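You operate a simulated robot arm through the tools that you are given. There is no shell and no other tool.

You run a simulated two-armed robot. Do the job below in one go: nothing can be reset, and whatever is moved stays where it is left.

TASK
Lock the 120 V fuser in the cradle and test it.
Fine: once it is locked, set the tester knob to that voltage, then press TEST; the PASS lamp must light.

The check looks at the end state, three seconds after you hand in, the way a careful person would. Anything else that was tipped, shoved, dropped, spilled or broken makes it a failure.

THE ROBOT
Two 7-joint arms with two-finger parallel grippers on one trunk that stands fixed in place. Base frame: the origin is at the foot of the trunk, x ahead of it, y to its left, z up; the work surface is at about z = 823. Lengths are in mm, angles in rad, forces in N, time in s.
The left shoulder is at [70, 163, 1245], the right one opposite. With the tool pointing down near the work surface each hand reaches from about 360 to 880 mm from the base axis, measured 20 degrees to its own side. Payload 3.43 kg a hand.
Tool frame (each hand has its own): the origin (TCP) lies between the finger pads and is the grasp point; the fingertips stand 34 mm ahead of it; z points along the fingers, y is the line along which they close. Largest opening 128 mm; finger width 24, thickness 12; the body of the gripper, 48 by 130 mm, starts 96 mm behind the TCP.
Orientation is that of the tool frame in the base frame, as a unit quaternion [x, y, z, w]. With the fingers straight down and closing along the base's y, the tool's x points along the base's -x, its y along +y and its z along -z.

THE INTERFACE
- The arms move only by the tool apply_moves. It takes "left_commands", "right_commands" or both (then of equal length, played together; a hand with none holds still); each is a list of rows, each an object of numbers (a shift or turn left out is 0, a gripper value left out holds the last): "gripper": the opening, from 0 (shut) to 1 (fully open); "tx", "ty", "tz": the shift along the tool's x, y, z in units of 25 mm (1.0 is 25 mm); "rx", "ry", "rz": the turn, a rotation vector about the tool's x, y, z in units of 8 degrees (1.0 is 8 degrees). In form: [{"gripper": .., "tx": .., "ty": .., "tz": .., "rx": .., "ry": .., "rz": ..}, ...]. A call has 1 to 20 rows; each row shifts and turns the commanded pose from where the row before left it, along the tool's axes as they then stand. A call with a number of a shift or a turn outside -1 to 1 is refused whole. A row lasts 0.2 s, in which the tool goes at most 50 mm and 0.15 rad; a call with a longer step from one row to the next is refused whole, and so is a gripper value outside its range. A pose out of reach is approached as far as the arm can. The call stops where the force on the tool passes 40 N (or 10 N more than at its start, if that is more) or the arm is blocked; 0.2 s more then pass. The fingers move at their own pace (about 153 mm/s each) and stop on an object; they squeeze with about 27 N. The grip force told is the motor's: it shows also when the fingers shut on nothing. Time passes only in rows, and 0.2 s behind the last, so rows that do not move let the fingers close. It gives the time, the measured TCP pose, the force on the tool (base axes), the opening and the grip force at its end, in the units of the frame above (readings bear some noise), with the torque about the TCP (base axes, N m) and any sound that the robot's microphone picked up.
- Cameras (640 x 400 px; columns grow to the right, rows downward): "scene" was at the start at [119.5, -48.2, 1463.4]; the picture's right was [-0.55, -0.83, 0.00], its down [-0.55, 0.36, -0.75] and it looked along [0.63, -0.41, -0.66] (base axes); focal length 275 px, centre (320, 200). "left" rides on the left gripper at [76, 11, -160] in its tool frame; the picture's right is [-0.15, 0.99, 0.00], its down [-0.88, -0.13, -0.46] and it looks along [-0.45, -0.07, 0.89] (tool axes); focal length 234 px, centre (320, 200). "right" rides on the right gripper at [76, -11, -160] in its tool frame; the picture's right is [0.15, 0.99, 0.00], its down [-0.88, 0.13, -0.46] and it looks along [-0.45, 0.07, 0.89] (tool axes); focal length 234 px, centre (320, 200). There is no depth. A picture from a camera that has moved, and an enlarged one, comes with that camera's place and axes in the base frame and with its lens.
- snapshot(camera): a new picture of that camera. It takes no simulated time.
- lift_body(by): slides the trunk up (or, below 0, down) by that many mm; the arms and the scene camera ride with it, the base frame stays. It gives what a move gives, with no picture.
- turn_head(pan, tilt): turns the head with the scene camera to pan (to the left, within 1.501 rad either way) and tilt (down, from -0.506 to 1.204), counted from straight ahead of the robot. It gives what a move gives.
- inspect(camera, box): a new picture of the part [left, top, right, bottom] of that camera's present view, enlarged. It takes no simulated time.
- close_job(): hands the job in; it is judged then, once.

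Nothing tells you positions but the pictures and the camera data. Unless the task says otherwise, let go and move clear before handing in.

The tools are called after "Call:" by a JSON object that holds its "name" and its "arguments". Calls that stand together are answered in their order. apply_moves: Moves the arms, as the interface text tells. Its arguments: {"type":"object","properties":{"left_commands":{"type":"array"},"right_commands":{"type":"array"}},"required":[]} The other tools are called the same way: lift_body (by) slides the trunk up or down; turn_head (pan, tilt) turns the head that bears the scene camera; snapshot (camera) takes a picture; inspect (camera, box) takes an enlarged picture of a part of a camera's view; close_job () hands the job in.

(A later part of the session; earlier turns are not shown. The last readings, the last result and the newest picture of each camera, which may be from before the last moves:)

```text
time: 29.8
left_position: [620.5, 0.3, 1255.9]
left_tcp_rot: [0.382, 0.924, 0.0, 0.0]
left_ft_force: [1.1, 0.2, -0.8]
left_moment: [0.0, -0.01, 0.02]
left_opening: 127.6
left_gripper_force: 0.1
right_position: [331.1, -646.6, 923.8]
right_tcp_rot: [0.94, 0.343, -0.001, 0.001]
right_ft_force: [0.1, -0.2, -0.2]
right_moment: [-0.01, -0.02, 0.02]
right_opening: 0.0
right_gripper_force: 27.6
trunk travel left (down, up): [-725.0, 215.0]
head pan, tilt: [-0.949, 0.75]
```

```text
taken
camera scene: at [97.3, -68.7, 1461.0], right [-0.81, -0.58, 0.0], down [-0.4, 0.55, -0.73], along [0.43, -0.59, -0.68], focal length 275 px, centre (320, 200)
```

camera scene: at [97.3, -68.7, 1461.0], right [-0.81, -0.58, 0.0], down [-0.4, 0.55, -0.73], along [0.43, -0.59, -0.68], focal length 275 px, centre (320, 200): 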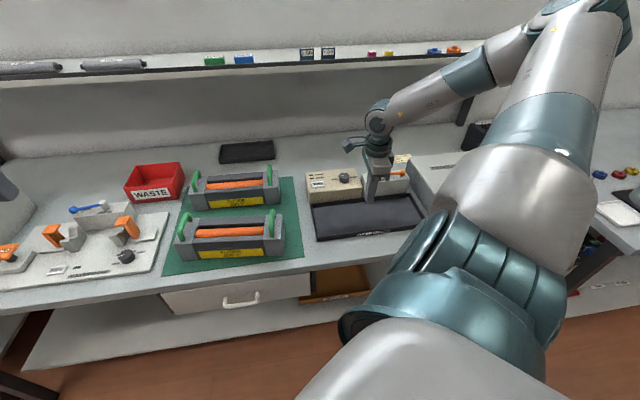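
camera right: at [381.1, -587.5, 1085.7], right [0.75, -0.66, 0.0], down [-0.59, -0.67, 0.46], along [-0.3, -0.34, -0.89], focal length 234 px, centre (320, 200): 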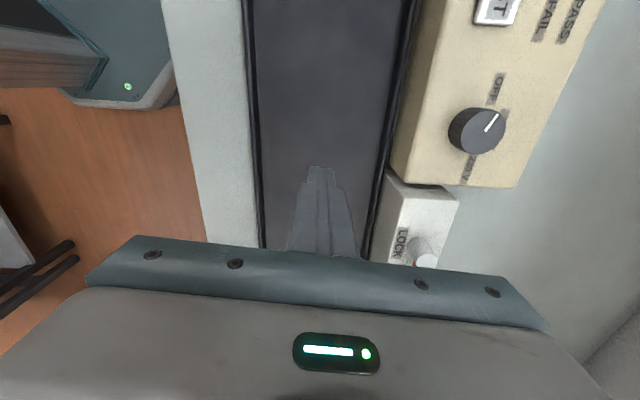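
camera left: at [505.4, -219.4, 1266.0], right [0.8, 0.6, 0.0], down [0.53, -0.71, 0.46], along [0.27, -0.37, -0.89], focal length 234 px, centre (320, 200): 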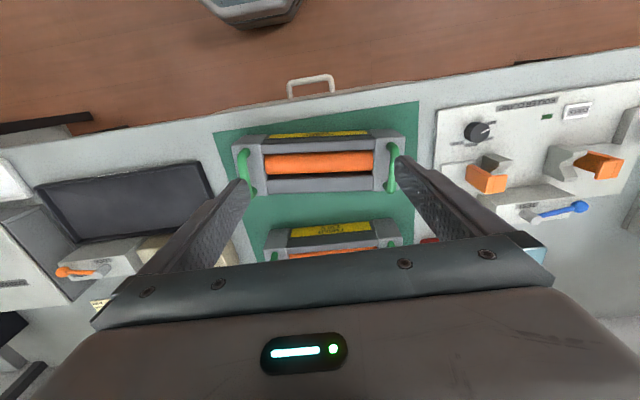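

Reach over the tray is fine, and this view shows the knob and labels well. I'll zoom in on them.

Call:
{"name": "inspect", "arguments": {"camera": "right", "box": [380, 0, 620, 200]}}

Call:
{"name": "inspect", "arguments": {"camera": "right", "box": [430, 70, 530, 190]}}

Call:
{"name": "inspect", "arguments": {"camera": "scene", "box": [295, 155, 385, 215]}}

```text
2.00 times, centred on (500, 100) of right
camera zoom: at [381.1, -587.5, 1085.7], right [0.75, -0.66, 0.0], down [-0.59, -0.67, 0.46], along [-0.3, -0.34, -0.89], focal length 468 px, centre (-40, 400)
```

zoom: 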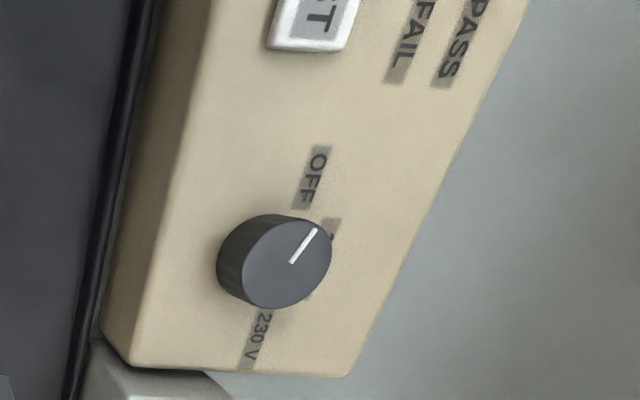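

```text
3.33 times, centred on (480, 130) of right
camera zoom: at [381.1, -587.5, 1085.7], right [0.75, -0.66, 0.0], down [-0.59, -0.67, 0.46], along [-0.3, -0.34, -0.89], focal length 781 px, centre (-213, 433)
```

zoom: 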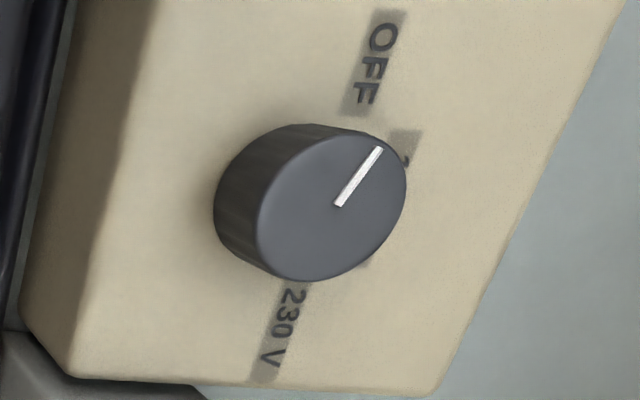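

```text
6.67 times, centred on (340, 185) of scene
camera zoom: at [97.3, -68.7, 1461.0], right [-0.81, -0.58, 0.0], down [-0.4, 0.55, -0.73], along [0.43, -0.59, -0.68], focal length 1834 px, centre (187, 300)
```

zoom: 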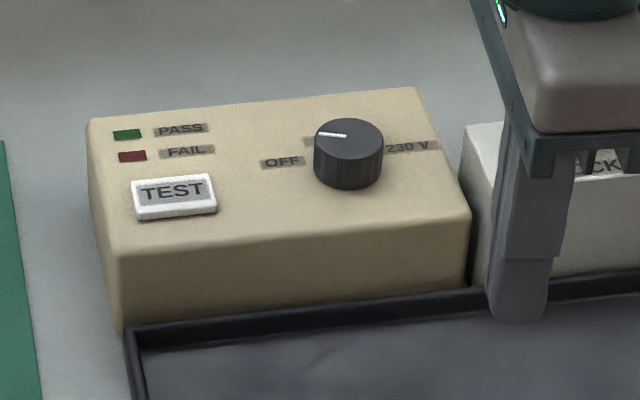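

The knob's labels run OFF (left), 120 V (behind), 230 V (right), and its pointer is at OFF. Now I'll take the open right hand above the middle of the 120 V fuser.

Call:
{"name": "apply_moves", "arguments": {"right_commands": [{"tz": -0.98, "gripper": 1}, {"tz": -0.98}, {"tz": -0.98}, {"tz": -0.98}, {"tz": -0.98}, {"tz": -0.98}, {"tz": -0.98}, {}]}}

Call:
{"name": "apply_moves", "arguments": {"right_commands": [{"tx": 0.937, "ty": -0.198}, {"tx": 0.937, "ty": -0.198}, {"tx": 0.937, "ty": -0.198}, {"tx": 0.937, "ty": -0.198}, {"tx": 0.937, "ty": -0.198}, {"tx": 0.937, "ty": -0.198}, {"tx": 0.937, "ty": -0.198}, {"tx": 0.937, "ty": -0.198}, {"tx": 0.937, "ty": -0.198}, {"tx": 0.937, "ty": -0.198}, {"tx": 0.937, "ty": -0.198}, {"tx": 0.937, "ty": -0.198}, {"tx": 0.937, "ty": -0.198}, {"tx": 0.937, "ty": -0.198}, {"tx": 0.937, "ty": -0.198}, {"tx": 0.937, "ty": -0.198}, {"tx": 0.937, "ty": -0.198}, {}]}}

Call:
{"name": "snapshot", "arguments": {"camera": "right"}}

Call:
{"name": "snapshot", "arguments": {"camera": "scene"}}

Call:
{"name": "snapshot", "arguments": {"camera": "left"}}

```text
time: 31.6
left_position: [621.8, 0.3, 1254.2]
left_tcp_rot: [0.382, 0.924, 0.0, 0.0]
left_ft_force: [-0.2, -1.4, 0.9]
left_moment: [0.04, 0.05, 0.01]
left_opening: 127.8
left_gripper_force: 0.0
right_position: [330.7, -645.4, 1094.8]
right_tcp_rot: [0.939, 0.343, -0.002, 0.0]
right_ft_force: [-0.1, 0.2, -0.1]
right_moment: [0.02, 0.01, 0.05]
right_opening: 128.0
right_gripper_force: 0.0
trunk travel left (down, up): [-725.0, 215.0]
head pan, tilt: [-0.949, 0.75]
```

```text
time: 35.4
left_position: [620.2, 0.2, 1255.2]
left_tcp_rot: [0.383, 0.924, 0.0, 0.0]
left_ft_force: [-0.8, -0.2, 0.7]
left_moment: [-0.01, -0.04, -0.01]
left_opening: 128.0
left_gripper_force: 0.1
right_position: [579.2, -325.1, 1094.9]
right_tcp_rot: [0.939, 0.343, 0.0, 0.0]
right_ft_force: [0.6, 0.3, 0.2]
right_moment: [0.01, 0.0, 0.0]
right_opening: 127.9
right_gripper_force: 0.1
trunk travel left (down, up): [-725.0, 215.0]
head pan, tilt: [-0.949, 0.75]
```

```text
taken
camera right: at [630.6, -267.0, 1255.9], right [0.75, -0.66, 0.0], down [-0.59, -0.67, 0.46], along [-0.3, -0.34, -0.89], focal length 234 px, centre (320, 200)
```

right: 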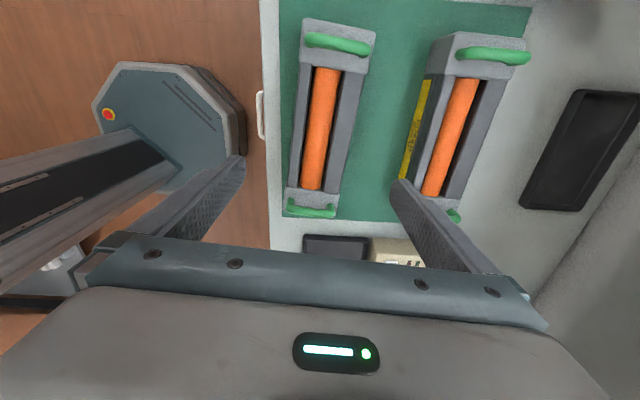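

```text
taken
camera scene: at [97.1, -69.8, 1460.9], right [-0.81, -0.58, 0.0], down [-0.4, 0.56, -0.73], along [0.43, -0.59, -0.68], focal length 275 px, centre (320, 200)
```

scene: 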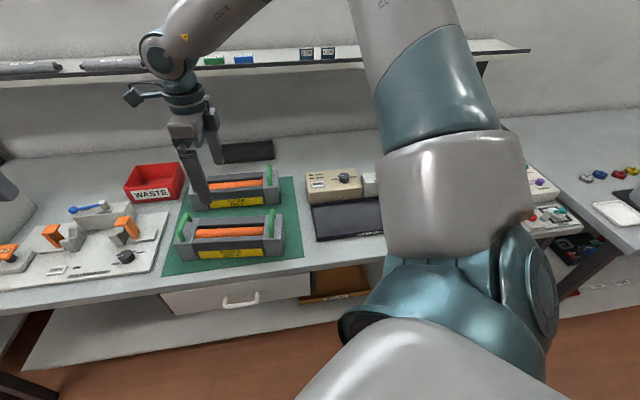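

```text
taken
camera left: at [574.7, 61.8, 1413.7], right [0.8, 0.6, 0.0], down [0.53, -0.71, 0.46], along [0.27, -0.37, -0.89], focal length 234 px, centre (320, 200)
```

left: 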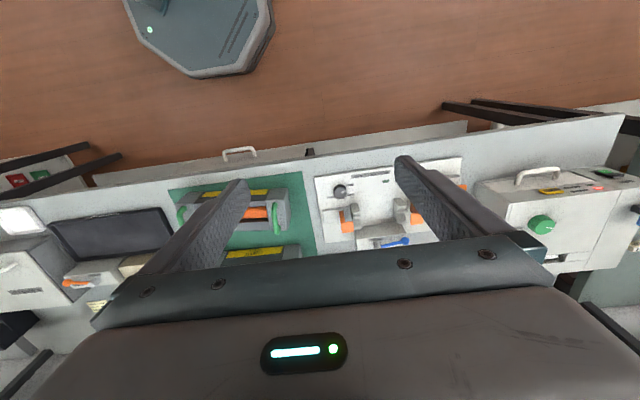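

The right camera now looks straight along the fuser. I'll zoom to refine its position and angle.

Call:
{"name": "inspect", "arguments": {"camera": "right", "box": [250, 0, 410, 230]}}

Call:
{"name": "inspect", "arguments": {"camera": "right", "box": [270, 10, 390, 85]}}

Call:
{"name": "inspect", "arguments": {"camera": "right", "box": [270, 155, 390, 230]}}

```text
1.74 times, centred on (330, 115) of right
camera zoom: at [630.6, -267.0, 1255.9], right [0.75, -0.66, 0.0], down [-0.59, -0.67, 0.46], along [-0.3, -0.34, -0.89], focal length 407 px, centre (303, 348)
```

zoom: 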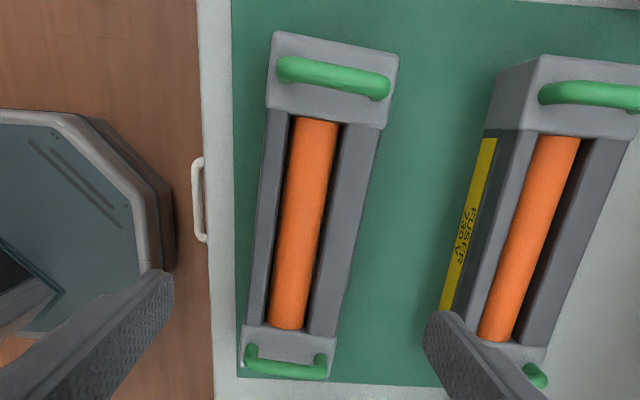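

```text
5.33 times, centred on (330, 48) of right
camera zoom: at [630.6, -267.0, 1255.9], right [0.75, -0.66, 0.0], down [-0.59, -0.67, 0.46], along [-0.3, -0.34, -0.89], focal length 1249 px, centre (267, 1013)
```

zoom: 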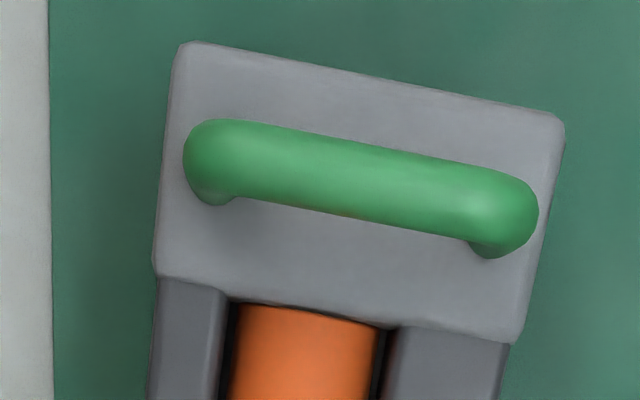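

```text
5.33 times, centred on (330, 192) of right
camera zoom: at [630.6, -267.0, 1255.9], right [0.75, -0.66, 0.0], down [-0.59, -0.67, 0.46], along [-0.3, -0.34, -0.89], focal length 1249 px, centre (267, 240)
```

zoom: 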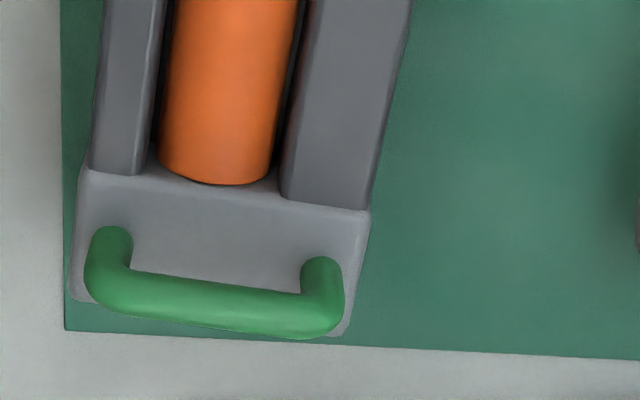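

Refined: fuser centre ≈ [583.5, -326], long axis ≈ 39.6°, depth ≈ 91 mm, so the wrist angle already matches. I'll correct a few millimetres and go down until the tips are just at the fuser's top, then check the clearance on both sides.

Call:
{"name": "apply_moves", "arguments": {"right_commands": [{"tx": 0.1, "ty": 0.144, "tz": 0.9}, {"tz": 0.9}, {"tz": 0.9}, {"tz": 0.9}, {"tz": 0.9}, {"tz": 0.9}, {"tz": 0.9}, {}]}}

Call:
{"name": "snapshot", "arguments": {"camera": "right"}}

Call:
{"name": "inspect", "arguments": {"camera": "scene", "box": [140, 120, 320, 280]}}

Call:
{"name": "inspect", "arguments": {"camera": "left", "box": [150, 160, 330, 280]}}

```text
time: 37.2
left_position: [620.5, 1.9, 1254.7]
left_tcp_rot: [0.384, 0.923, 0.0, 0.0]
left_ft_force: [0.0, -0.5, 0.6]
left_moment: [-0.01, 0.01, -0.01]
left_opening: 128.0
left_gripper_force: 0.1
right_position: [584.1, -325.6, 937.4]
right_tcp_rot: [0.939, 0.343, 0.001, 0.001]
right_ft_force: [0.0, 0.3, 0.1]
right_moment: [-0.05, 0.01, -0.02]
right_opening: 128.1
right_gripper_force: 0.2
trunk travel left (down, up): [-725.0, 215.0]
head pan, tilt: [-0.949, 0.75]
```

```text
taken
camera right: at [634.4, -267.2, 1098.8], right [0.75, -0.66, 0.0], down [-0.59, -0.67, 0.46], along [-0.3, -0.34, -0.89], focal length 234 px, centre (320, 200)
```

right: 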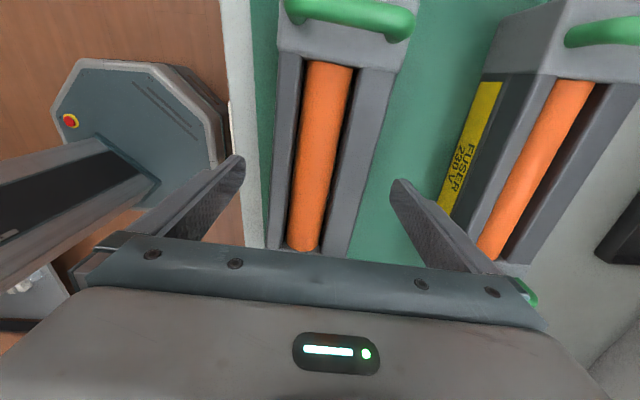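

```text
2.50 times, centred on (230, 200) of scene
camera zoom: at [97.1, -68.9, 1461.0], right [-0.81, -0.58, 0.0], down [-0.4, 0.55, -0.73], along [0.43, -0.59, -0.68], focal length 688 px, centre (545, 200)
```

zoom: 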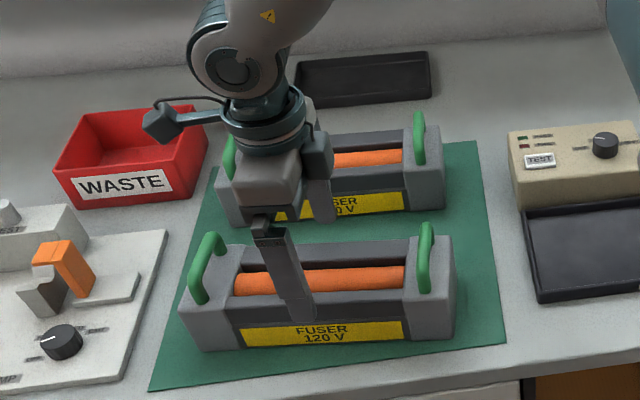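

```text
3.33 times, centred on (240, 220) of left
camera zoom: at [574.7, 62.6, 1413.7], right [0.8, 0.6, 0.0], down [0.53, -0.71, 0.46], along [0.27, -0.37, -0.89], focal length 781 px, centre (587, 133)
```

zoom: 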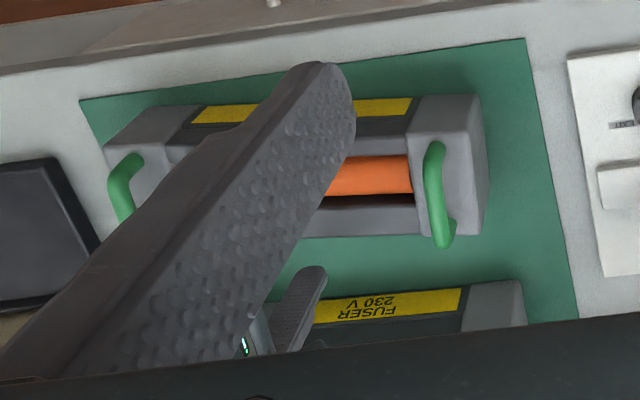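

The fingers straddle the fuser evenly. I'll descend to tip height about 853 and close.

Call:
{"name": "apply_moves", "arguments": {"right_commands": [{"tz": 0.672}, {"tz": 0.672}, {"tz": 0.672}, {}]}}

Call:
{"name": "apply_moves", "arguments": {"right_commands": [{"gripper": 0.8}, {"gripper": 0.5}, {"gripper": 0.2}, {"gripper": 0}, {"gripper": 0}, {"gripper": 0}]}}

Call:
{"name": "inspect", "arguments": {"camera": "scene", "box": [140, 120, 320, 280]}}

Call:
{"name": "snapshot", "arguments": {"camera": "right"}}

```text
time: 38.2
left_position: [621.7, 1.0, 1254.6]
left_tcp_rot: [0.382, 0.924, 0.0, 0.0]
left_ft_force: [-0.2, 0.8, -0.3]
left_moment: [-0.03, 0.0, 0.01]
left_opening: 128.1
left_gripper_force: 0.1
right_position: [584.8, -324.3, 886.8]
right_tcp_rot: [0.939, 0.343, 0.0, 0.001]
right_ft_force: [-1.2, -0.4, -0.7]
right_moment: [-0.03, 0.01, -0.02]
right_opening: 127.9
right_gripper_force: 0.0
trunk travel left (down, up): [-725.0, 215.0]
head pan, tilt: [-0.949, 0.75]
```

```text
time: 39.6
left_position: [621.4, 1.4, 1254.4]
left_tcp_rot: [0.383, 0.924, 0.0, 0.0]
left_ft_force: [0.0, -0.3, 0.1]
left_moment: [0.01, 0.01, 0.0]
left_opening: 128.2
left_gripper_force: 0.0
right_position: [582.6, -323.9, 886.3]
right_tcp_rot: [0.939, 0.343, -0.001, 0.001]
right_ft_force: [-2.8, 3.6, -0.6]
right_moment: [0.67, 0.42, -0.42]
right_opening: 95.3
right_gripper_force: 26.3
trunk travel left (down, up): [-725.0, 215.0]
head pan, tilt: [-0.949, 0.75]
```

```text
2.50 times, centred on (230, 200) of scene
camera zoom: at [97.6, -68.8, 1460.9], right [-0.81, -0.58, 0.0], down [-0.4, 0.55, -0.73], along [0.43, -0.59, -0.68], focal length 688 px, centre (545, 200)
```

zoom: 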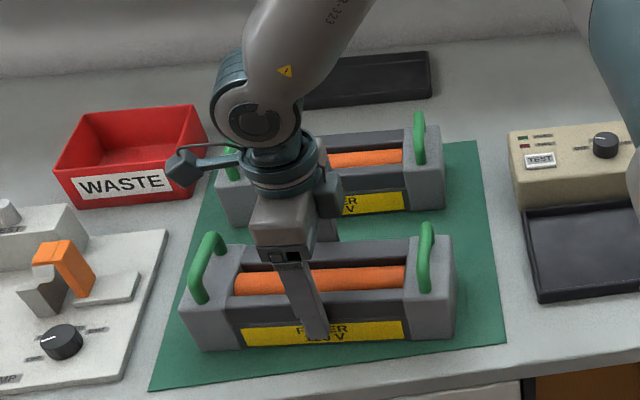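

```text
taken
camera right: at [635.1, -267.2, 1048.2], right [0.75, -0.66, 0.0], down [-0.59, -0.67, 0.46], along [-0.3, -0.34, -0.89], focal length 234 px, centre (320, 200)
```

right: 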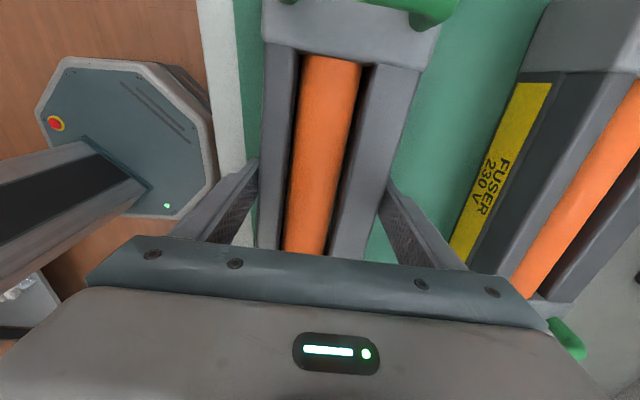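

It gripped at 95 mm opening, centred. Now a tiny 5 mm lift to feel the weight.

Call:
{"name": "apply_moves", "arguments": {"right_commands": [{"tz": -0.1}, {"tz": -0.1}, {}, {}]}}

Call:
{"name": "inspect", "arguments": {"camera": "scene", "box": [140, 120, 320, 280]}}

```text
time: 40.6
left_position: [622.2, 0.1, 1253.5]
left_tcp_rot: [0.383, 0.924, 0.0, -0.001]
left_ft_force: [-0.2, -0.1, 0.4]
left_moment: [0.01, 0.02, 0.01]
left_opening: 128.1
left_gripper_force: 0.1
right_position: [584.9, -325.7, 890.3]
right_tcp_rot: [0.939, 0.343, -0.001, 0.0]
right_ft_force: [0.1, 0.0, -11.9]
right_moment: [0.04, 0.03, 0.05]
right_opening: 95.3
right_gripper_force: 27.3
trunk travel left (down, up): [-725.0, 215.0]
head pan, tilt: [-0.949, 0.75]
```

```text
2.50 times, centred on (230, 200) of scene
camera zoom: at [99.3, -70.2, 1460.7], right [-0.81, -0.58, 0.0], down [-0.4, 0.56, -0.73], along [0.42, -0.59, -0.68], focal length 688 px, centre (545, 200)
```

zoom: 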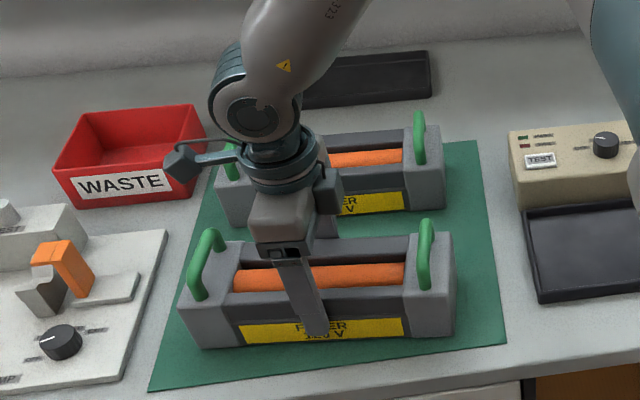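

Only about 12 N with almost no torque, so one hand carries it easily. I'll lift further and check that it hangs level and doesn't slip.

Call:
{"name": "apply_moves", "arguments": {"right_commands": [{"tz": -0.4}, {"tz": -0.6}, {"tz": -0.8}, {"tz": -0.8}, {}, {}]}}

Call:
{"name": "inspect", "arguments": {"camera": "scene", "box": [140, 120, 320, 280]}}

Call:
{"name": "snapshot", "arguments": {"camera": "right"}}

```text
time: 42.0
left_position: [621.7, -0.2, 1255.4]
left_tcp_rot: [0.383, 0.924, 0.001, -0.001]
left_ft_force: [0.6, -0.6, 0.7]
left_moment: [0.0, 0.02, -0.01]
left_opening: 128.2
left_gripper_force: 0.1
right_position: [584.7, -326.8, 955.0]
right_tcp_rot: [0.94, 0.342, -0.001, 0.0]
right_ft_force: [-0.9, -0.4, -13.0]
right_moment: [0.06, -0.05, 0.01]
right_opening: 95.2
right_gripper_force: 27.0
trunk travel left (down, up): [-725.0, 215.0]
head pan, tilt: [-0.949, 0.75]
```

```text
2.50 times, centred on (230, 200) of scene
camera zoom: at [99.2, -69.9, 1460.7], right [-0.81, -0.58, 0.0], down [-0.4, 0.56, -0.73], along [0.42, -0.59, -0.68], focal length 688 px, centre (545, 200)
```

zoom: 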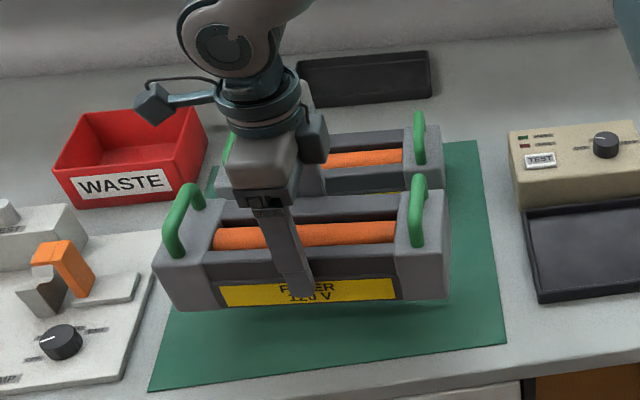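

```text
taken
camera right: at [635.9, -268.3, 1117.0], right [0.75, -0.66, 0.0], down [-0.59, -0.67, 0.46], along [-0.3, -0.34, -0.89], focal length 234 px, centre (320, 200)
```

right: 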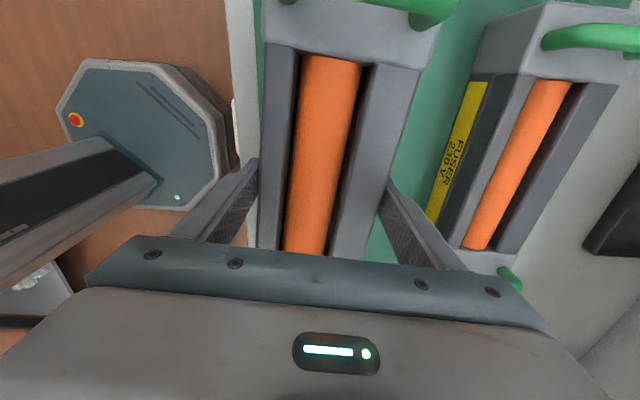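

It hangs level at about 13 N. I'll raise it clear of the knob and lever height, turn it 5.6° to match the tray's angle and carry it above the tray.

Call:
{"name": "apply_moves", "arguments": {"right_commands": [{"tz": -0.9}, {"tz": -0.9}, {"rz": -0.35}, {"rz": -0.35}, {"tx": -0.45, "ty": 0.0907}, {"tx": -0.9, "ty": 0.0907}, {"tx": -0.9, "ty": 0.0907}, {"tx": -0.9, "ty": 0.0907}, {"tx": -0.9, "ty": 0.0907}, {"tx": -0.9, "ty": 0.0907}, {"tx": -0.9, "ty": 0.0907}, {"tx": -0.9, "ty": 0.0907}, {"tx": -0.9, "ty": 0.0907}, {"tx": -0.9, "ty": 0.0907}, {"tx": -0.9, "ty": 0.0907}, {"tx": -0.9, "ty": 0.0907}, {"tx": -0.9, "ty": 0.0907}, {"tx": -0.9, "ty": 0.0907}, {}]}}

Call:
{"name": "snapshot", "arguments": {"camera": "scene"}}

Call:
{"name": "snapshot", "arguments": {"camera": "right"}}

```text
time: 46.0
left_position: [622.1, -0.2, 1253.8]
left_tcp_rot: [0.383, 0.924, 0.001, -0.001]
left_ft_force: [0.3, 0.0, 0.4]
left_moment: [0.0, 0.05, 0.02]
left_opening: 128.2
left_gripper_force: 0.1
right_position: [394.8, -567.7, 1001.4]
right_tcp_rot: [0.922, 0.388, -0.001, 0.0]
right_ft_force: [0.3, 0.7, -13.0]
right_moment: [0.01, -0.02, -0.01]
right_opening: 95.2
right_gripper_force: 27.1
trunk travel left (down, up): [-725.0, 215.0]
head pan, tilt: [-0.949, 0.75]
```

```text
taken
camera scene: at [99.2, -70.1, 1460.7], right [-0.81, -0.58, 0.0], down [-0.4, 0.56, -0.73], along [0.42, -0.59, -0.68], focal length 275 px, centre (320, 200)
```

scene: 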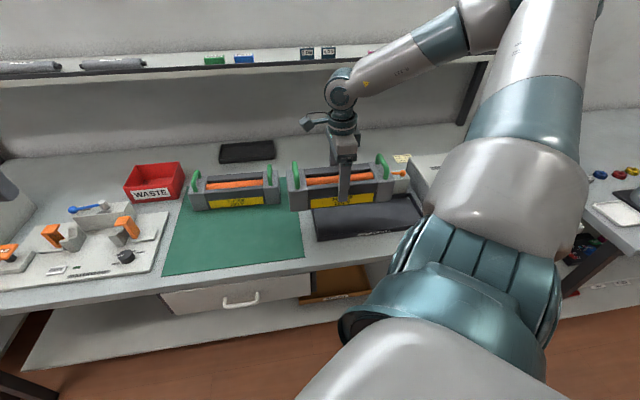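

```text
taken
camera right: at [440.7, -504.1, 1162.6], right [0.81, -0.59, 0.0], down [-0.52, -0.72, 0.46], along [-0.27, -0.37, -0.89], focal length 234 px, centre (320, 200)
```

right: 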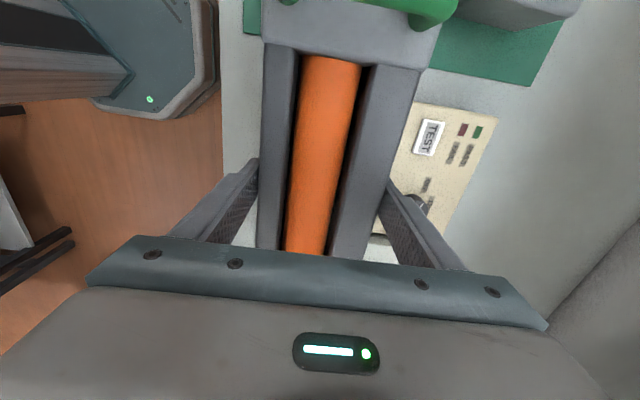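

I'm 100 mm short of the tray centre along the bench; I'll move the rest and check the alignment from above.

Call:
{"name": "apply_moves", "arguments": {"right_commands": [{"tx": -0.8, "ty": 0.063}, {"tx": -0.8, "ty": 0.063}, {"tx": -0.8, "ty": 0.063}, {"tx": -0.8, "ty": 0.063}, {"tx": -0.8, "ty": 0.063}, {}, {}]}}

Call:
{"name": "inspect", "arguments": {"camera": "scene", "box": [290, 120, 470, 260]}}

Call:
{"name": "snapshot", "arguments": {"camera": "right"}}

Call:
{"name": "inspect", "arguments": {"camera": "left", "box": [0, 160, 240, 320]}}

```text
time: 47.6
left_position: [621.1, -0.6, 1255.5]
left_tcp_rot: [0.383, 0.924, 0.001, 0.0]
left_ft_force: [-0.1, -0.1, 0.3]
left_moment: [0.01, 0.01, -0.01]
left_opening: 128.1
left_gripper_force: 0.1
right_position: [332.3, -643.9, 1001.3]
right_tcp_rot: [0.922, 0.388, 0.0, 0.001]
right_ft_force: [0.7, 0.5, -12.3]
right_moment: [0.01, -0.04, 0.02]
right_opening: 95.0
right_gripper_force: 27.0
trunk travel left (down, up): [-725.0, 215.0]
head pan, tilt: [-0.949, 0.75]
```

```text
2.86 times, centred on (380, 190) of scene
camera zoom: at [98.3, -70.9, 1460.8], right [-0.81, -0.58, 0.0], down [-0.4, 0.56, -0.73], along [0.43, -0.59, -0.68], focal length 786 px, centre (149, 229)
```

zoom: 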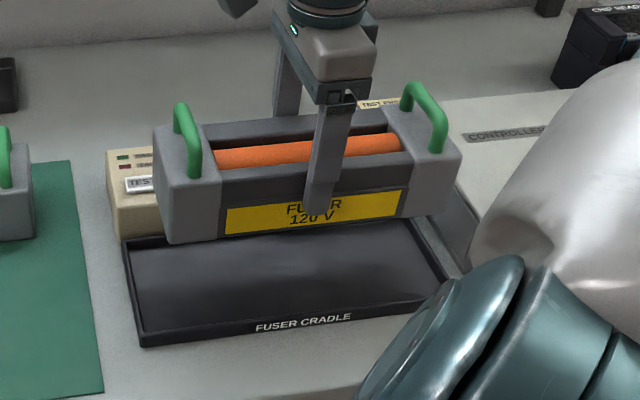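

```text
taken
camera right: at [375.5, -581.9, 1162.6], right [0.81, -0.59, 0.0], down [-0.52, -0.72, 0.46], along [-0.27, -0.37, -0.89], focal length 234 px, centre (320, 200)
```

right: 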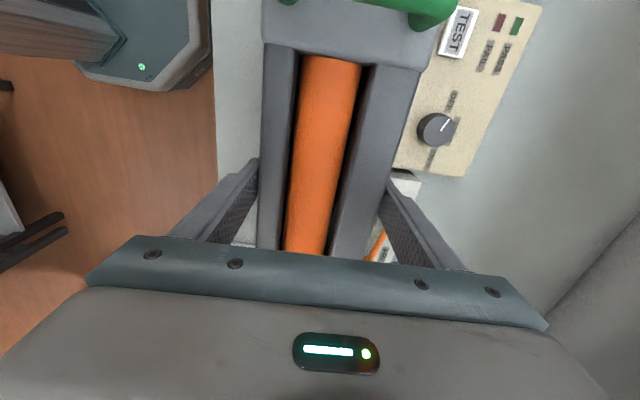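

```text
2.50 times, centred on (120, 240) of left
camera zoom: at [575.8, 60.7, 1413.2], right [0.8, 0.6, 0.0], down [0.53, -0.72, 0.45], along [0.27, -0.36, -0.89], focal length 585 px, centre (820, 100)
```

zoom: 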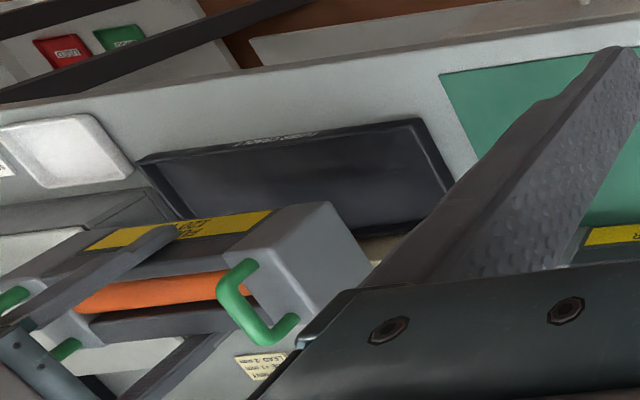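

The fuser is over the tray. I'll lower it to just above the rim and check alignment before setting it in.

Call:
{"name": "apply_moves", "arguments": {"right_commands": [{"tx": -0.08, "ty": -0.03, "tz": 0.7}, {"tz": 0.7}, {"tz": 0.7}, {"tz": 0.7}, {"tz": 0.6}, {}, {}]}}

Call:
{"name": "inspect", "arguments": {"camera": "scene", "box": [290, 120, 470, 260]}}

Call:
{"name": "snapshot", "arguments": {"camera": "right"}}

Call:
{"name": "inspect", "arguments": {"camera": "left", "box": [0, 160, 240, 320]}}

```text
time: 49.2
left_position: [622.6, -0.7, 1254.5]
left_tcp_rot: [0.383, 0.924, 0.001, -0.001]
left_ft_force: [1.0, 0.3, -0.6]
left_moment: [-0.01, 0.0, 0.0]
left_opening: 127.8
left_gripper_force: 0.0
right_position: [329.0, -644.9, 914.6]
right_tcp_rot: [0.922, 0.388, 0.0, -0.001]
right_ft_force: [0.0, 0.2, -13.6]
right_moment: [0.02, -0.02, 0.01]
right_opening: 95.3
right_gripper_force: 27.4
trunk travel left (down, up): [-725.0, 215.0]
head pan, tilt: [-0.949, 0.75]
```

```text
2.86 times, centred on (380, 190) of scene
camera zoom: at [98.4, -70.9, 1460.8], right [-0.81, -0.58, 0.0], down [-0.4, 0.56, -0.73], along [0.43, -0.59, -0.68], focal length 786 px, centre (149, 229)
```

zoom: 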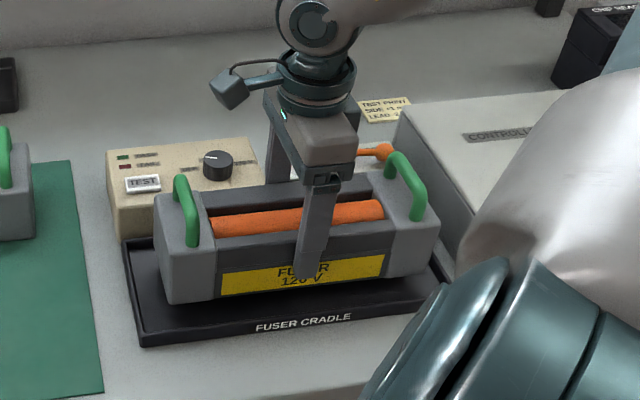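

```text
taken
camera right: at [374.1, -582.1, 1077.0], right [0.81, -0.59, 0.0], down [-0.52, -0.72, 0.46], along [-0.27, -0.37, -0.89], focal length 234 px, centre (320, 200)
```

right: 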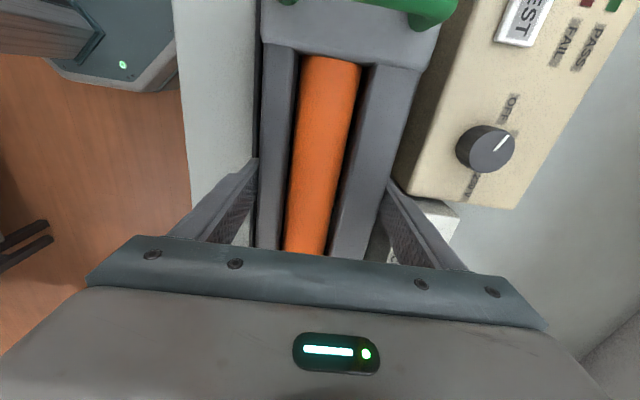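

```text
2.50 times, centred on (120, 240) of left
camera zoom: at [575.9, 60.8, 1413.2], right [0.8, 0.6, 0.0], down [0.53, -0.72, 0.45], along [0.27, -0.36, -0.89], focal length 585 px, centre (820, 100)
```

zoom: 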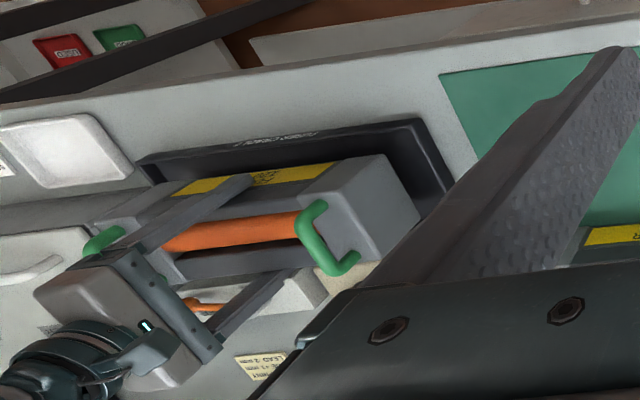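

The fuser sits centred over the tray with margin all round. Lowering slowly now.

Call:
{"name": "apply_moves", "arguments": {"right_commands": [{"tz": 0.24}, {"tz": 0.24}, {"tz": 0.24}, {"tz": 0.2}, {}]}}

```text
time: 50.4
left_position: [621.9, -0.9, 1252.8]
left_tcp_rot: [0.383, 0.924, -0.001, -0.001]
left_ft_force: [-0.6, 0.5, -0.3]
left_moment: [0.02, 0.0, 0.0]
left_opening: 127.9
left_gripper_force: 0.0
right_position: [330.1, -644.5, 892.5]
right_tcp_rot: [0.921, 0.389, 0.0, -0.001]
right_ft_force: [-0.1, 0.5, -12.6]
right_moment: [0.01, 0.0, -0.03]
right_opening: 95.2
right_gripper_force: 27.3
trunk travel left (down, up): [-725.0, 215.0]
head pan, tilt: [-0.949, 0.75]
```

Call:
{"name": "apply_moves", "arguments": {"right_commands": [{"tz": 0.08}, {"tz": 0.08}, {}]}}

```text
time: 51.2
left_position: [621.9, 0.2, 1254.6]
left_tcp_rot: [0.382, 0.924, 0.0, -0.001]
left_ft_force: [0.2, -0.5, 0.6]
left_moment: [0.0, 0.05, 0.01]
left_opening: 128.1
left_gripper_force: 0.1
right_position: [330.0, -643.4, 889.4]
right_tcp_rot: [0.922, 0.388, -0.001, 0.001]
right_ft_force: [1.1, -0.2, -7.2]
right_moment: [-0.26, 0.62, 0.03]
right_opening: 95.0
right_gripper_force: 27.0
trunk travel left (down, up): [-725.0, 215.0]
head pan, tilt: [-0.949, 0.75]
```

Call:
{"name": "apply_moves", "arguments": {"right_commands": [{"tz": 0.06}, {}]}}

Call:
{"name": "inspect", "arguments": {"camera": "scene", "box": [290, 120, 470, 260]}}

Call:
{"name": "snapshot", "arguments": {"camera": "right"}}

```text
time: 51.8
left_position: [619.8, 0.2, 1254.4]
left_tcp_rot: [0.383, 0.924, 0.0, 0.001]
left_ft_force: [0.3, 0.1, 0.8]
left_moment: [0.01, -0.02, -0.01]
left_opening: 128.3
left_gripper_force: 0.1
right_position: [329.8, -644.9, 890.0]
right_tcp_rot: [0.921, 0.389, 0.0, 0.001]
right_ft_force: [2.2, -3.9, 8.0]
right_moment: [0.22, 0.85, -0.11]
right_opening: 95.0
right_gripper_force: 26.7
trunk travel left (down, up): [-725.0, 215.0]
head pan, tilt: [-0.949, 0.75]
```

```text
2.86 times, centred on (380, 190) of scene
camera zoom: at [97.5, -69.0, 1461.2], right [-0.81, -0.58, 0.0], down [-0.4, 0.55, -0.73], along [0.43, -0.59, -0.68], focal length 786 px, centre (149, 229)
```

zoom: 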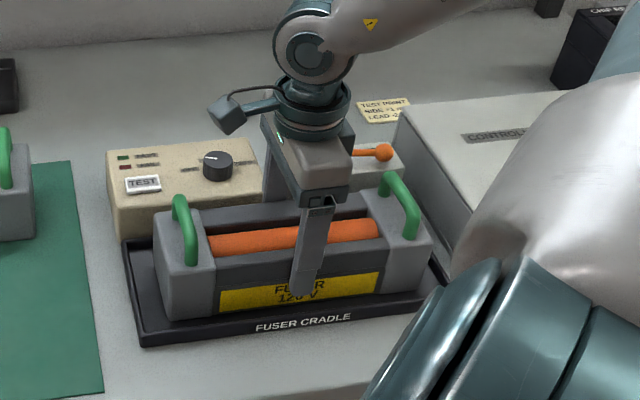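

```text
taken
camera right: at [374.0, -581.4, 1051.3], right [0.81, -0.59, 0.0], down [-0.52, -0.72, 0.46], along [-0.27, -0.37, -0.89], focal length 234 px, centre (320, 200)
```

right: 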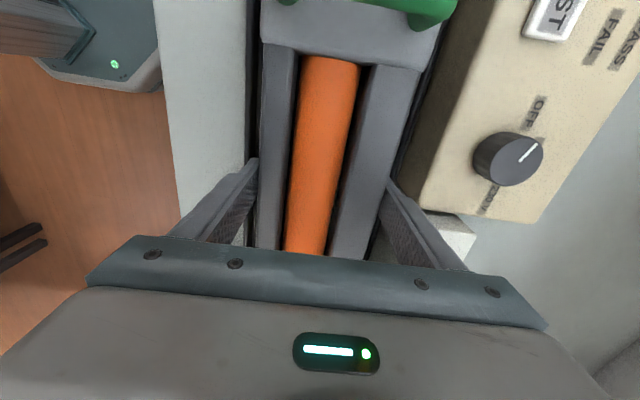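

The fuser now rests on the tray floor (force reversed to +8 N). I'll ease up a millimetre, open just 6 mm a side to stay clear of the tester behind, and check.

Call:
{"name": "apply_moves", "arguments": {"right_commands": [{"tz": -0.03}, {"gripper": 0.8}, {"gripper": 0.84}, {"gripper": 0.84}, {}]}}

Call:
{"name": "snapshot", "arguments": {"camera": "right"}}

```text
time: 53.0
left_position: [620.5, 2.5, 1255.9]
left_tcp_rot: [0.382, 0.924, 0.001, 0.001]
left_ft_force: [-0.2, -0.2, 0.8]
left_moment: [0.01, -0.01, -0.02]
left_opening: 128.2
left_gripper_force: 0.1
right_position: [328.5, -642.9, 889.7]
right_tcp_rot: [0.921, 0.389, -0.001, 0.0]
right_ft_force: [0.5, 0.6, 0.2]
right_moment: [-0.01, 0.02, 0.0]
right_opening: 107.6
right_gripper_force: 0.0
trunk travel left (down, up): [-725.0, 215.0]
head pan, tilt: [-0.949, 0.75]
```

```text
taken
camera right: at [373.6, -580.9, 1050.9], right [0.81, -0.59, 0.0], down [-0.52, -0.72, 0.46], along [-0.27, -0.37, -0.89], focal length 234 px, centre (320, 200)
```

right: 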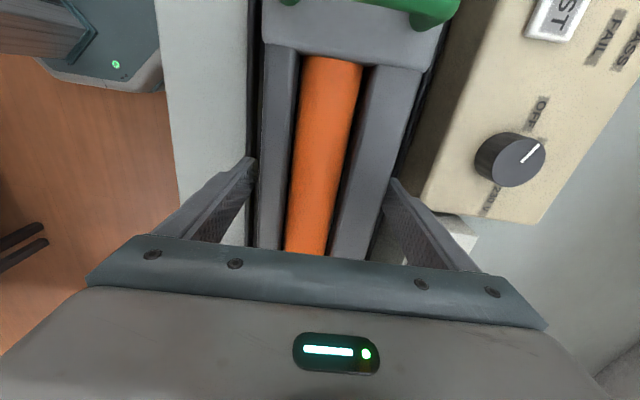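

The hand is free (zero force). Going straight up to see the fuser in its tray.

Call:
{"name": "apply_moves", "arguments": {"right_commands": [{"tz": -0.3}, {"tz": -0.6}, {"tz": -0.9}, {"tz": -0.95}, {"tz": -0.95}, {"tz": -0.95}, {"tz": -0.95}, {"tz": -0.95}, {"tz": -0.95}, {"tz": -0.95}, {}]}}

Call:
{"name": "snapshot", "arguments": {"camera": "right"}}

Call:
{"name": "inspect", "arguments": {"camera": "scene", "box": [290, 120, 470, 260]}}

```text
time: 55.4
left_position: [621.3, 0.4, 1254.9]
left_tcp_rot: [0.383, 0.924, 0.001, 0.0]
left_ft_force: [0.1, 0.0, -0.3]
left_moment: [0.0, 0.0, -0.03]
left_opening: 128.1
left_gripper_force: 0.0
right_position: [329.3, -643.6, 1101.5]
right_tcp_rot: [0.922, 0.388, -0.001, 0.001]
right_ft_force: [0.3, -0.1, -0.6]
right_moment: [0.0, 0.0, 0.0]
right_opening: 107.5
right_gripper_force: 0.0
trunk travel left (down, up): [-725.0, 215.0]
head pan, tilt: [-0.949, 0.75]
```

```text
taken
camera right: at [374.2, -581.1, 1262.9], right [0.81, -0.59, 0.0], down [-0.52, -0.72, 0.46], along [-0.27, -0.37, -0.89], focal length 234 px, centre (320, 200)
```

right: 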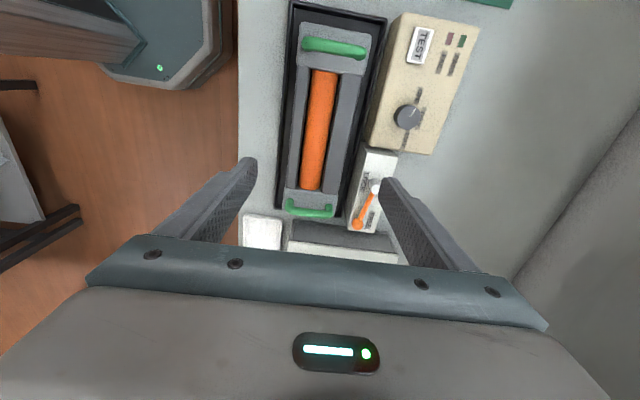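

```text
2.86 times, centred on (380, 190) of scene
camera zoom: at [97.8, -69.5, 1460.9], right [-0.81, -0.58, 0.0], down [-0.4, 0.55, -0.73], along [0.43, -0.59, -0.68], focal length 786 px, centre (149, 229)
```

zoom: 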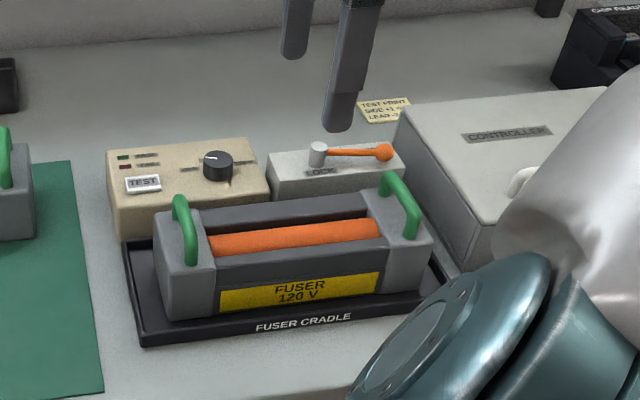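

Call:
{"name": "inspect", "arguments": {"camera": "right", "box": [260, 0, 420, 225]}}

Call:
{"name": "inspect", "arguments": {"camera": "right", "box": [335, 80, 455, 240]}}

```text
1.78 times, centred on (340, 112) of right
camera zoom: at [374.2, -581.1, 1262.9], right [0.81, -0.59, 0.0], down [-0.52, -0.72, 0.46], along [-0.27, -0.37, -0.89], focal length 416 px, centre (284, 356)
```

zoom: 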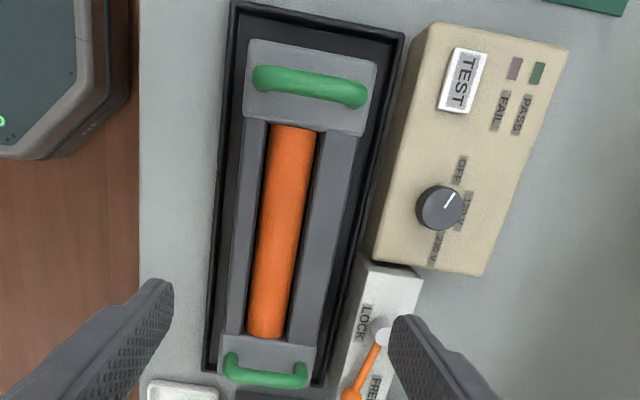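

```text
2.50 times, centred on (395, 160) of right
camera zoom: at [374.2, -581.1, 1262.9], right [0.81, -0.59, 0.0], down [-0.52, -0.72, 0.46], along [-0.27, -0.37, -0.89], focal length 585 px, centre (132, 300)
```

zoom: 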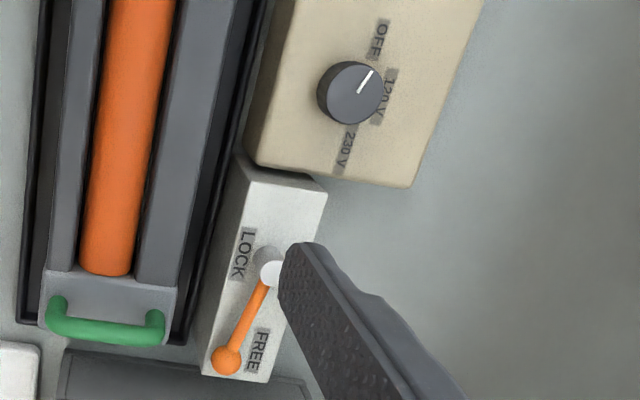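

The fuser is in the tray, but its right handle looks very close to the lever ball's sweep. I'll look from directly above the lever to measure that gap before turning the lever.

Call:
{"name": "apply_moves", "arguments": {"right_commands": [{"tx": -0.8, "ty": 0.4, "gripper": 1}, {"tx": -0.8, "ty": 0.4}, {"tx": -0.8, "ty": 0.4}, {"tx": -0.8, "ty": 0.4}, {}, {}]}}

Call:
{"name": "snapshot", "arguments": {"camera": "right"}}

Call:
{"name": "inspect", "arguments": {"camera": "right", "box": [230, 80, 410, 240]}}

```text
time: 56.8
left_position: [621.0, 0.6, 1255.6]
left_tcp_rot: [0.382, 0.924, 0.0, -0.001]
left_ft_force: [-0.2, -0.8, -0.3]
left_moment: [0.03, 0.04, 0.03]
left_opening: 127.7
left_gripper_force: 0.0
right_position: [301.4, -728.7, 1100.6]
right_tcp_rot: [0.921, 0.389, 0.0, 0.002]
right_ft_force: [-0.9, 0.3, -0.5]
right_moment: [0.02, -0.02, -0.01]
right_opening: 127.8
right_gripper_force: 0.0
trunk travel left (down, up): [-725.0, 215.0]
head pan, tilt: [-0.949, 0.75]
```

```text
taken
camera right: at [346.2, -666.3, 1262.5], right [0.81, -0.59, 0.0], down [-0.52, -0.72, 0.46], along [-0.27, -0.37, -0.89], focal length 234 px, centre (320, 200)
```

right: 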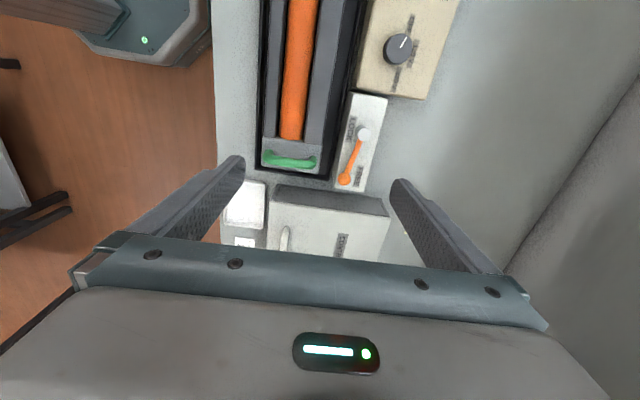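

```text
2.50 times, centred on (320, 160) of right
camera zoom: at [346.2, -666.3, 1262.5], right [0.81, -0.59, 0.0], down [-0.52, -0.72, 0.46], along [-0.27, -0.37, -0.89], focal length 585 px, centre (320, 300)
```

zoom: 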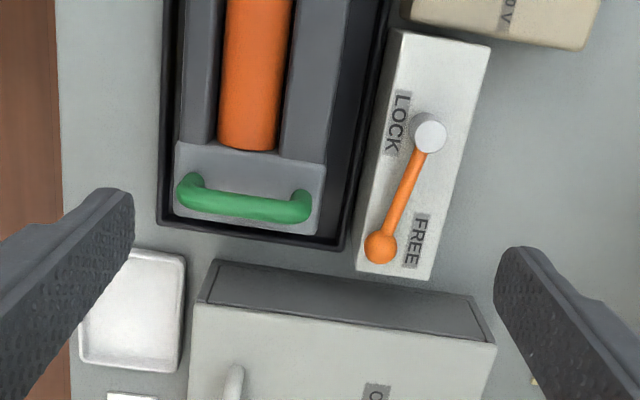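

Measured: the ball's sweep (outer radius about 86 mm around the pivot) would hit the fuser's right handle leg, which is only about 75 mm from the pivot. I'll regrip the fuser and shift it about 16 mm right and 10 mm forward inside the tray, which clears the sweep by about 7 mm.

Call:
{"name": "apply_moves", "arguments": {"right_commands": [{"tx": 0.795, "ty": -0.392, "gripper": 0.87}, {"tx": 0.795, "ty": -0.392}, {"tx": 0.795, "ty": -0.392}, {"tx": 0.795, "ty": -0.392}, {}, {}]}}

```text
time: 58.2
left_position: [621.0, 1.4, 1255.2]
left_tcp_rot: [0.383, 0.924, 0.0, 0.0]
left_ft_force: [0.4, 0.0, -0.6]
left_moment: [0.03, 0.04, -0.02]
left_opening: 128.0
left_gripper_force: 0.0
right_position: [328.3, -644.1, 1101.8]
right_tcp_rot: [0.921, 0.389, 0.0, 0.001]
right_ft_force: [0.1, 0.0, -0.8]
right_moment: [-0.02, 0.0, 0.0]
right_opening: 111.5
right_gripper_force: 0.1
trunk travel left (down, up): [-725.0, 215.0]
head pan, tilt: [-0.949, 0.75]
```

Call:
{"name": "apply_moves", "arguments": {"right_commands": [{"tz": 0.96}, {"tz": 0.96}, {"tz": 0.96}, {"tz": 0.96}, {"tz": 0.96}, {"tz": 0.96}, {"tz": 0.9}, {"tz": 0.8}, {"tz": 0.5}, {"tz": 0.45}, {}]}}

Call:
{"name": "snapshot", "arguments": {"camera": "right"}}

```text
time: 60.6
left_position: [621.2, 1.7, 1254.5]
left_tcp_rot: [0.382, 0.924, 0.0, 0.0]
left_ft_force: [-0.7, 0.4, 0.1]
left_moment: [0.01, -0.02, 0.03]
left_opening: 127.9
left_gripper_force: 0.0
right_position: [328.3, -644.4, 891.7]
right_tcp_rot: [0.921, 0.388, -0.001, 0.001]
right_ft_force: [-0.1, 0.3, 0.9]
right_moment: [-0.01, 0.02, 0.0]
right_opening: 111.5
right_gripper_force: 0.1
trunk travel left (down, up): [-725.0, 215.0]
head pan, tilt: [-0.949, 0.75]
```

```text
taken
camera right: at [373.7, -581.8, 1052.5], right [0.81, -0.59, 0.0], down [-0.52, -0.72, 0.46], along [-0.27, -0.37, -0.89], focal length 234 px, centre (320, 200)
```

right: 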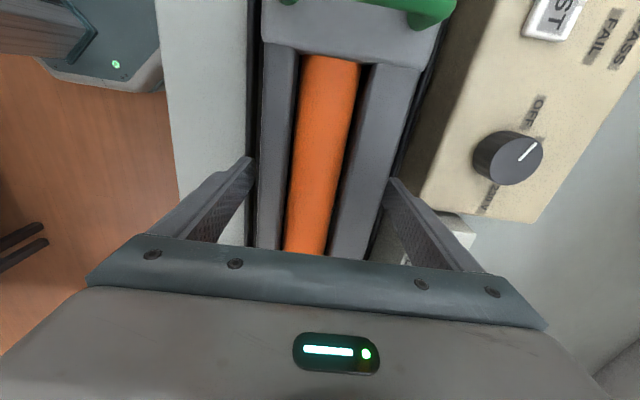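

Fingers straddle the fuser again. I'll close, lift 6 mm, shift it, and check before lowering.

Call:
{"name": "apply_moves", "arguments": {"right_commands": [{"gripper": 0.6}, {"gripper": 0.3}, {"gripper": 0}, {"gripper": 0}, {"gripper": 0}, {"tz": -0.12}, {"tz": -0.14}, {}]}}

```text
time: 62.4
left_position: [622.2, -0.8, 1254.5]
left_tcp_rot: [0.383, 0.924, 0.0, -0.001]
left_ft_force: [0.5, 1.1, 0.0]
left_moment: [-0.01, -0.03, -0.03]
left_opening: 128.4
left_gripper_force: 0.0
right_position: [329.9, -644.9, 895.2]
right_tcp_rot: [0.921, 0.389, 0.0, 0.0]
right_ft_force: [0.6, 0.3, -12.9]
right_moment: [0.06, -0.01, -0.01]
right_opening: 95.1
right_gripper_force: 26.7
trunk travel left (down, up): [-725.0, 215.0]
head pan, tilt: [-0.949, 0.75]
```

Call:
{"name": "apply_moves", "arguments": {"right_commands": [{"tx": -0.32, "ty": -0.2}, {"tx": -0.32, "ty": -0.2}, {}, {"tz": 0.08}, {"tz": 0.08}, {}]}}

```text
time: 63.8
left_position: [622.7, -1.2, 1253.3]
left_tcp_rot: [0.383, 0.924, 0.001, -0.001]
left_ft_force: [-0.1, 0.2, 0.5]
left_moment: [-0.01, 0.0, -0.01]
left_opening: 128.0
left_gripper_force: 0.0
right_position: [311.5, -650.2, 893.0]
right_tcp_rot: [0.922, 0.388, 0.001, 0.0]
right_ft_force: [0.3, 0.1, -12.5]
right_moment: [-0.01, -0.02, 0.03]
right_opening: 95.1
right_gripper_force: 27.1
trunk travel left (down, up): [-725.0, 215.0]
head pan, tilt: [-0.949, 0.75]
```

Call:
{"name": "apply_moves", "arguments": {"right_commands": [{"tz": 0.06}, {"tz": 0.06}, {}]}}

```text
time: 64.6
left_position: [620.6, -0.5, 1255.2]
left_tcp_rot: [0.383, 0.924, 0.0, 0.0]
left_ft_force: [0.5, 0.4, -0.1]
left_moment: [0.0, 0.0, 0.01]
left_opening: 128.4
left_gripper_force: 0.1
right_position: [310.5, -650.0, 890.8]
right_tcp_rot: [0.922, 0.388, -0.001, 0.001]
right_ft_force: [-0.5, -2.6, 2.6]
right_moment: [0.62, 0.17, 0.0]
right_opening: 95.1
right_gripper_force: 26.8
trunk travel left (down, up): [-725.0, 215.0]
head pan, tilt: [-0.949, 0.75]
```

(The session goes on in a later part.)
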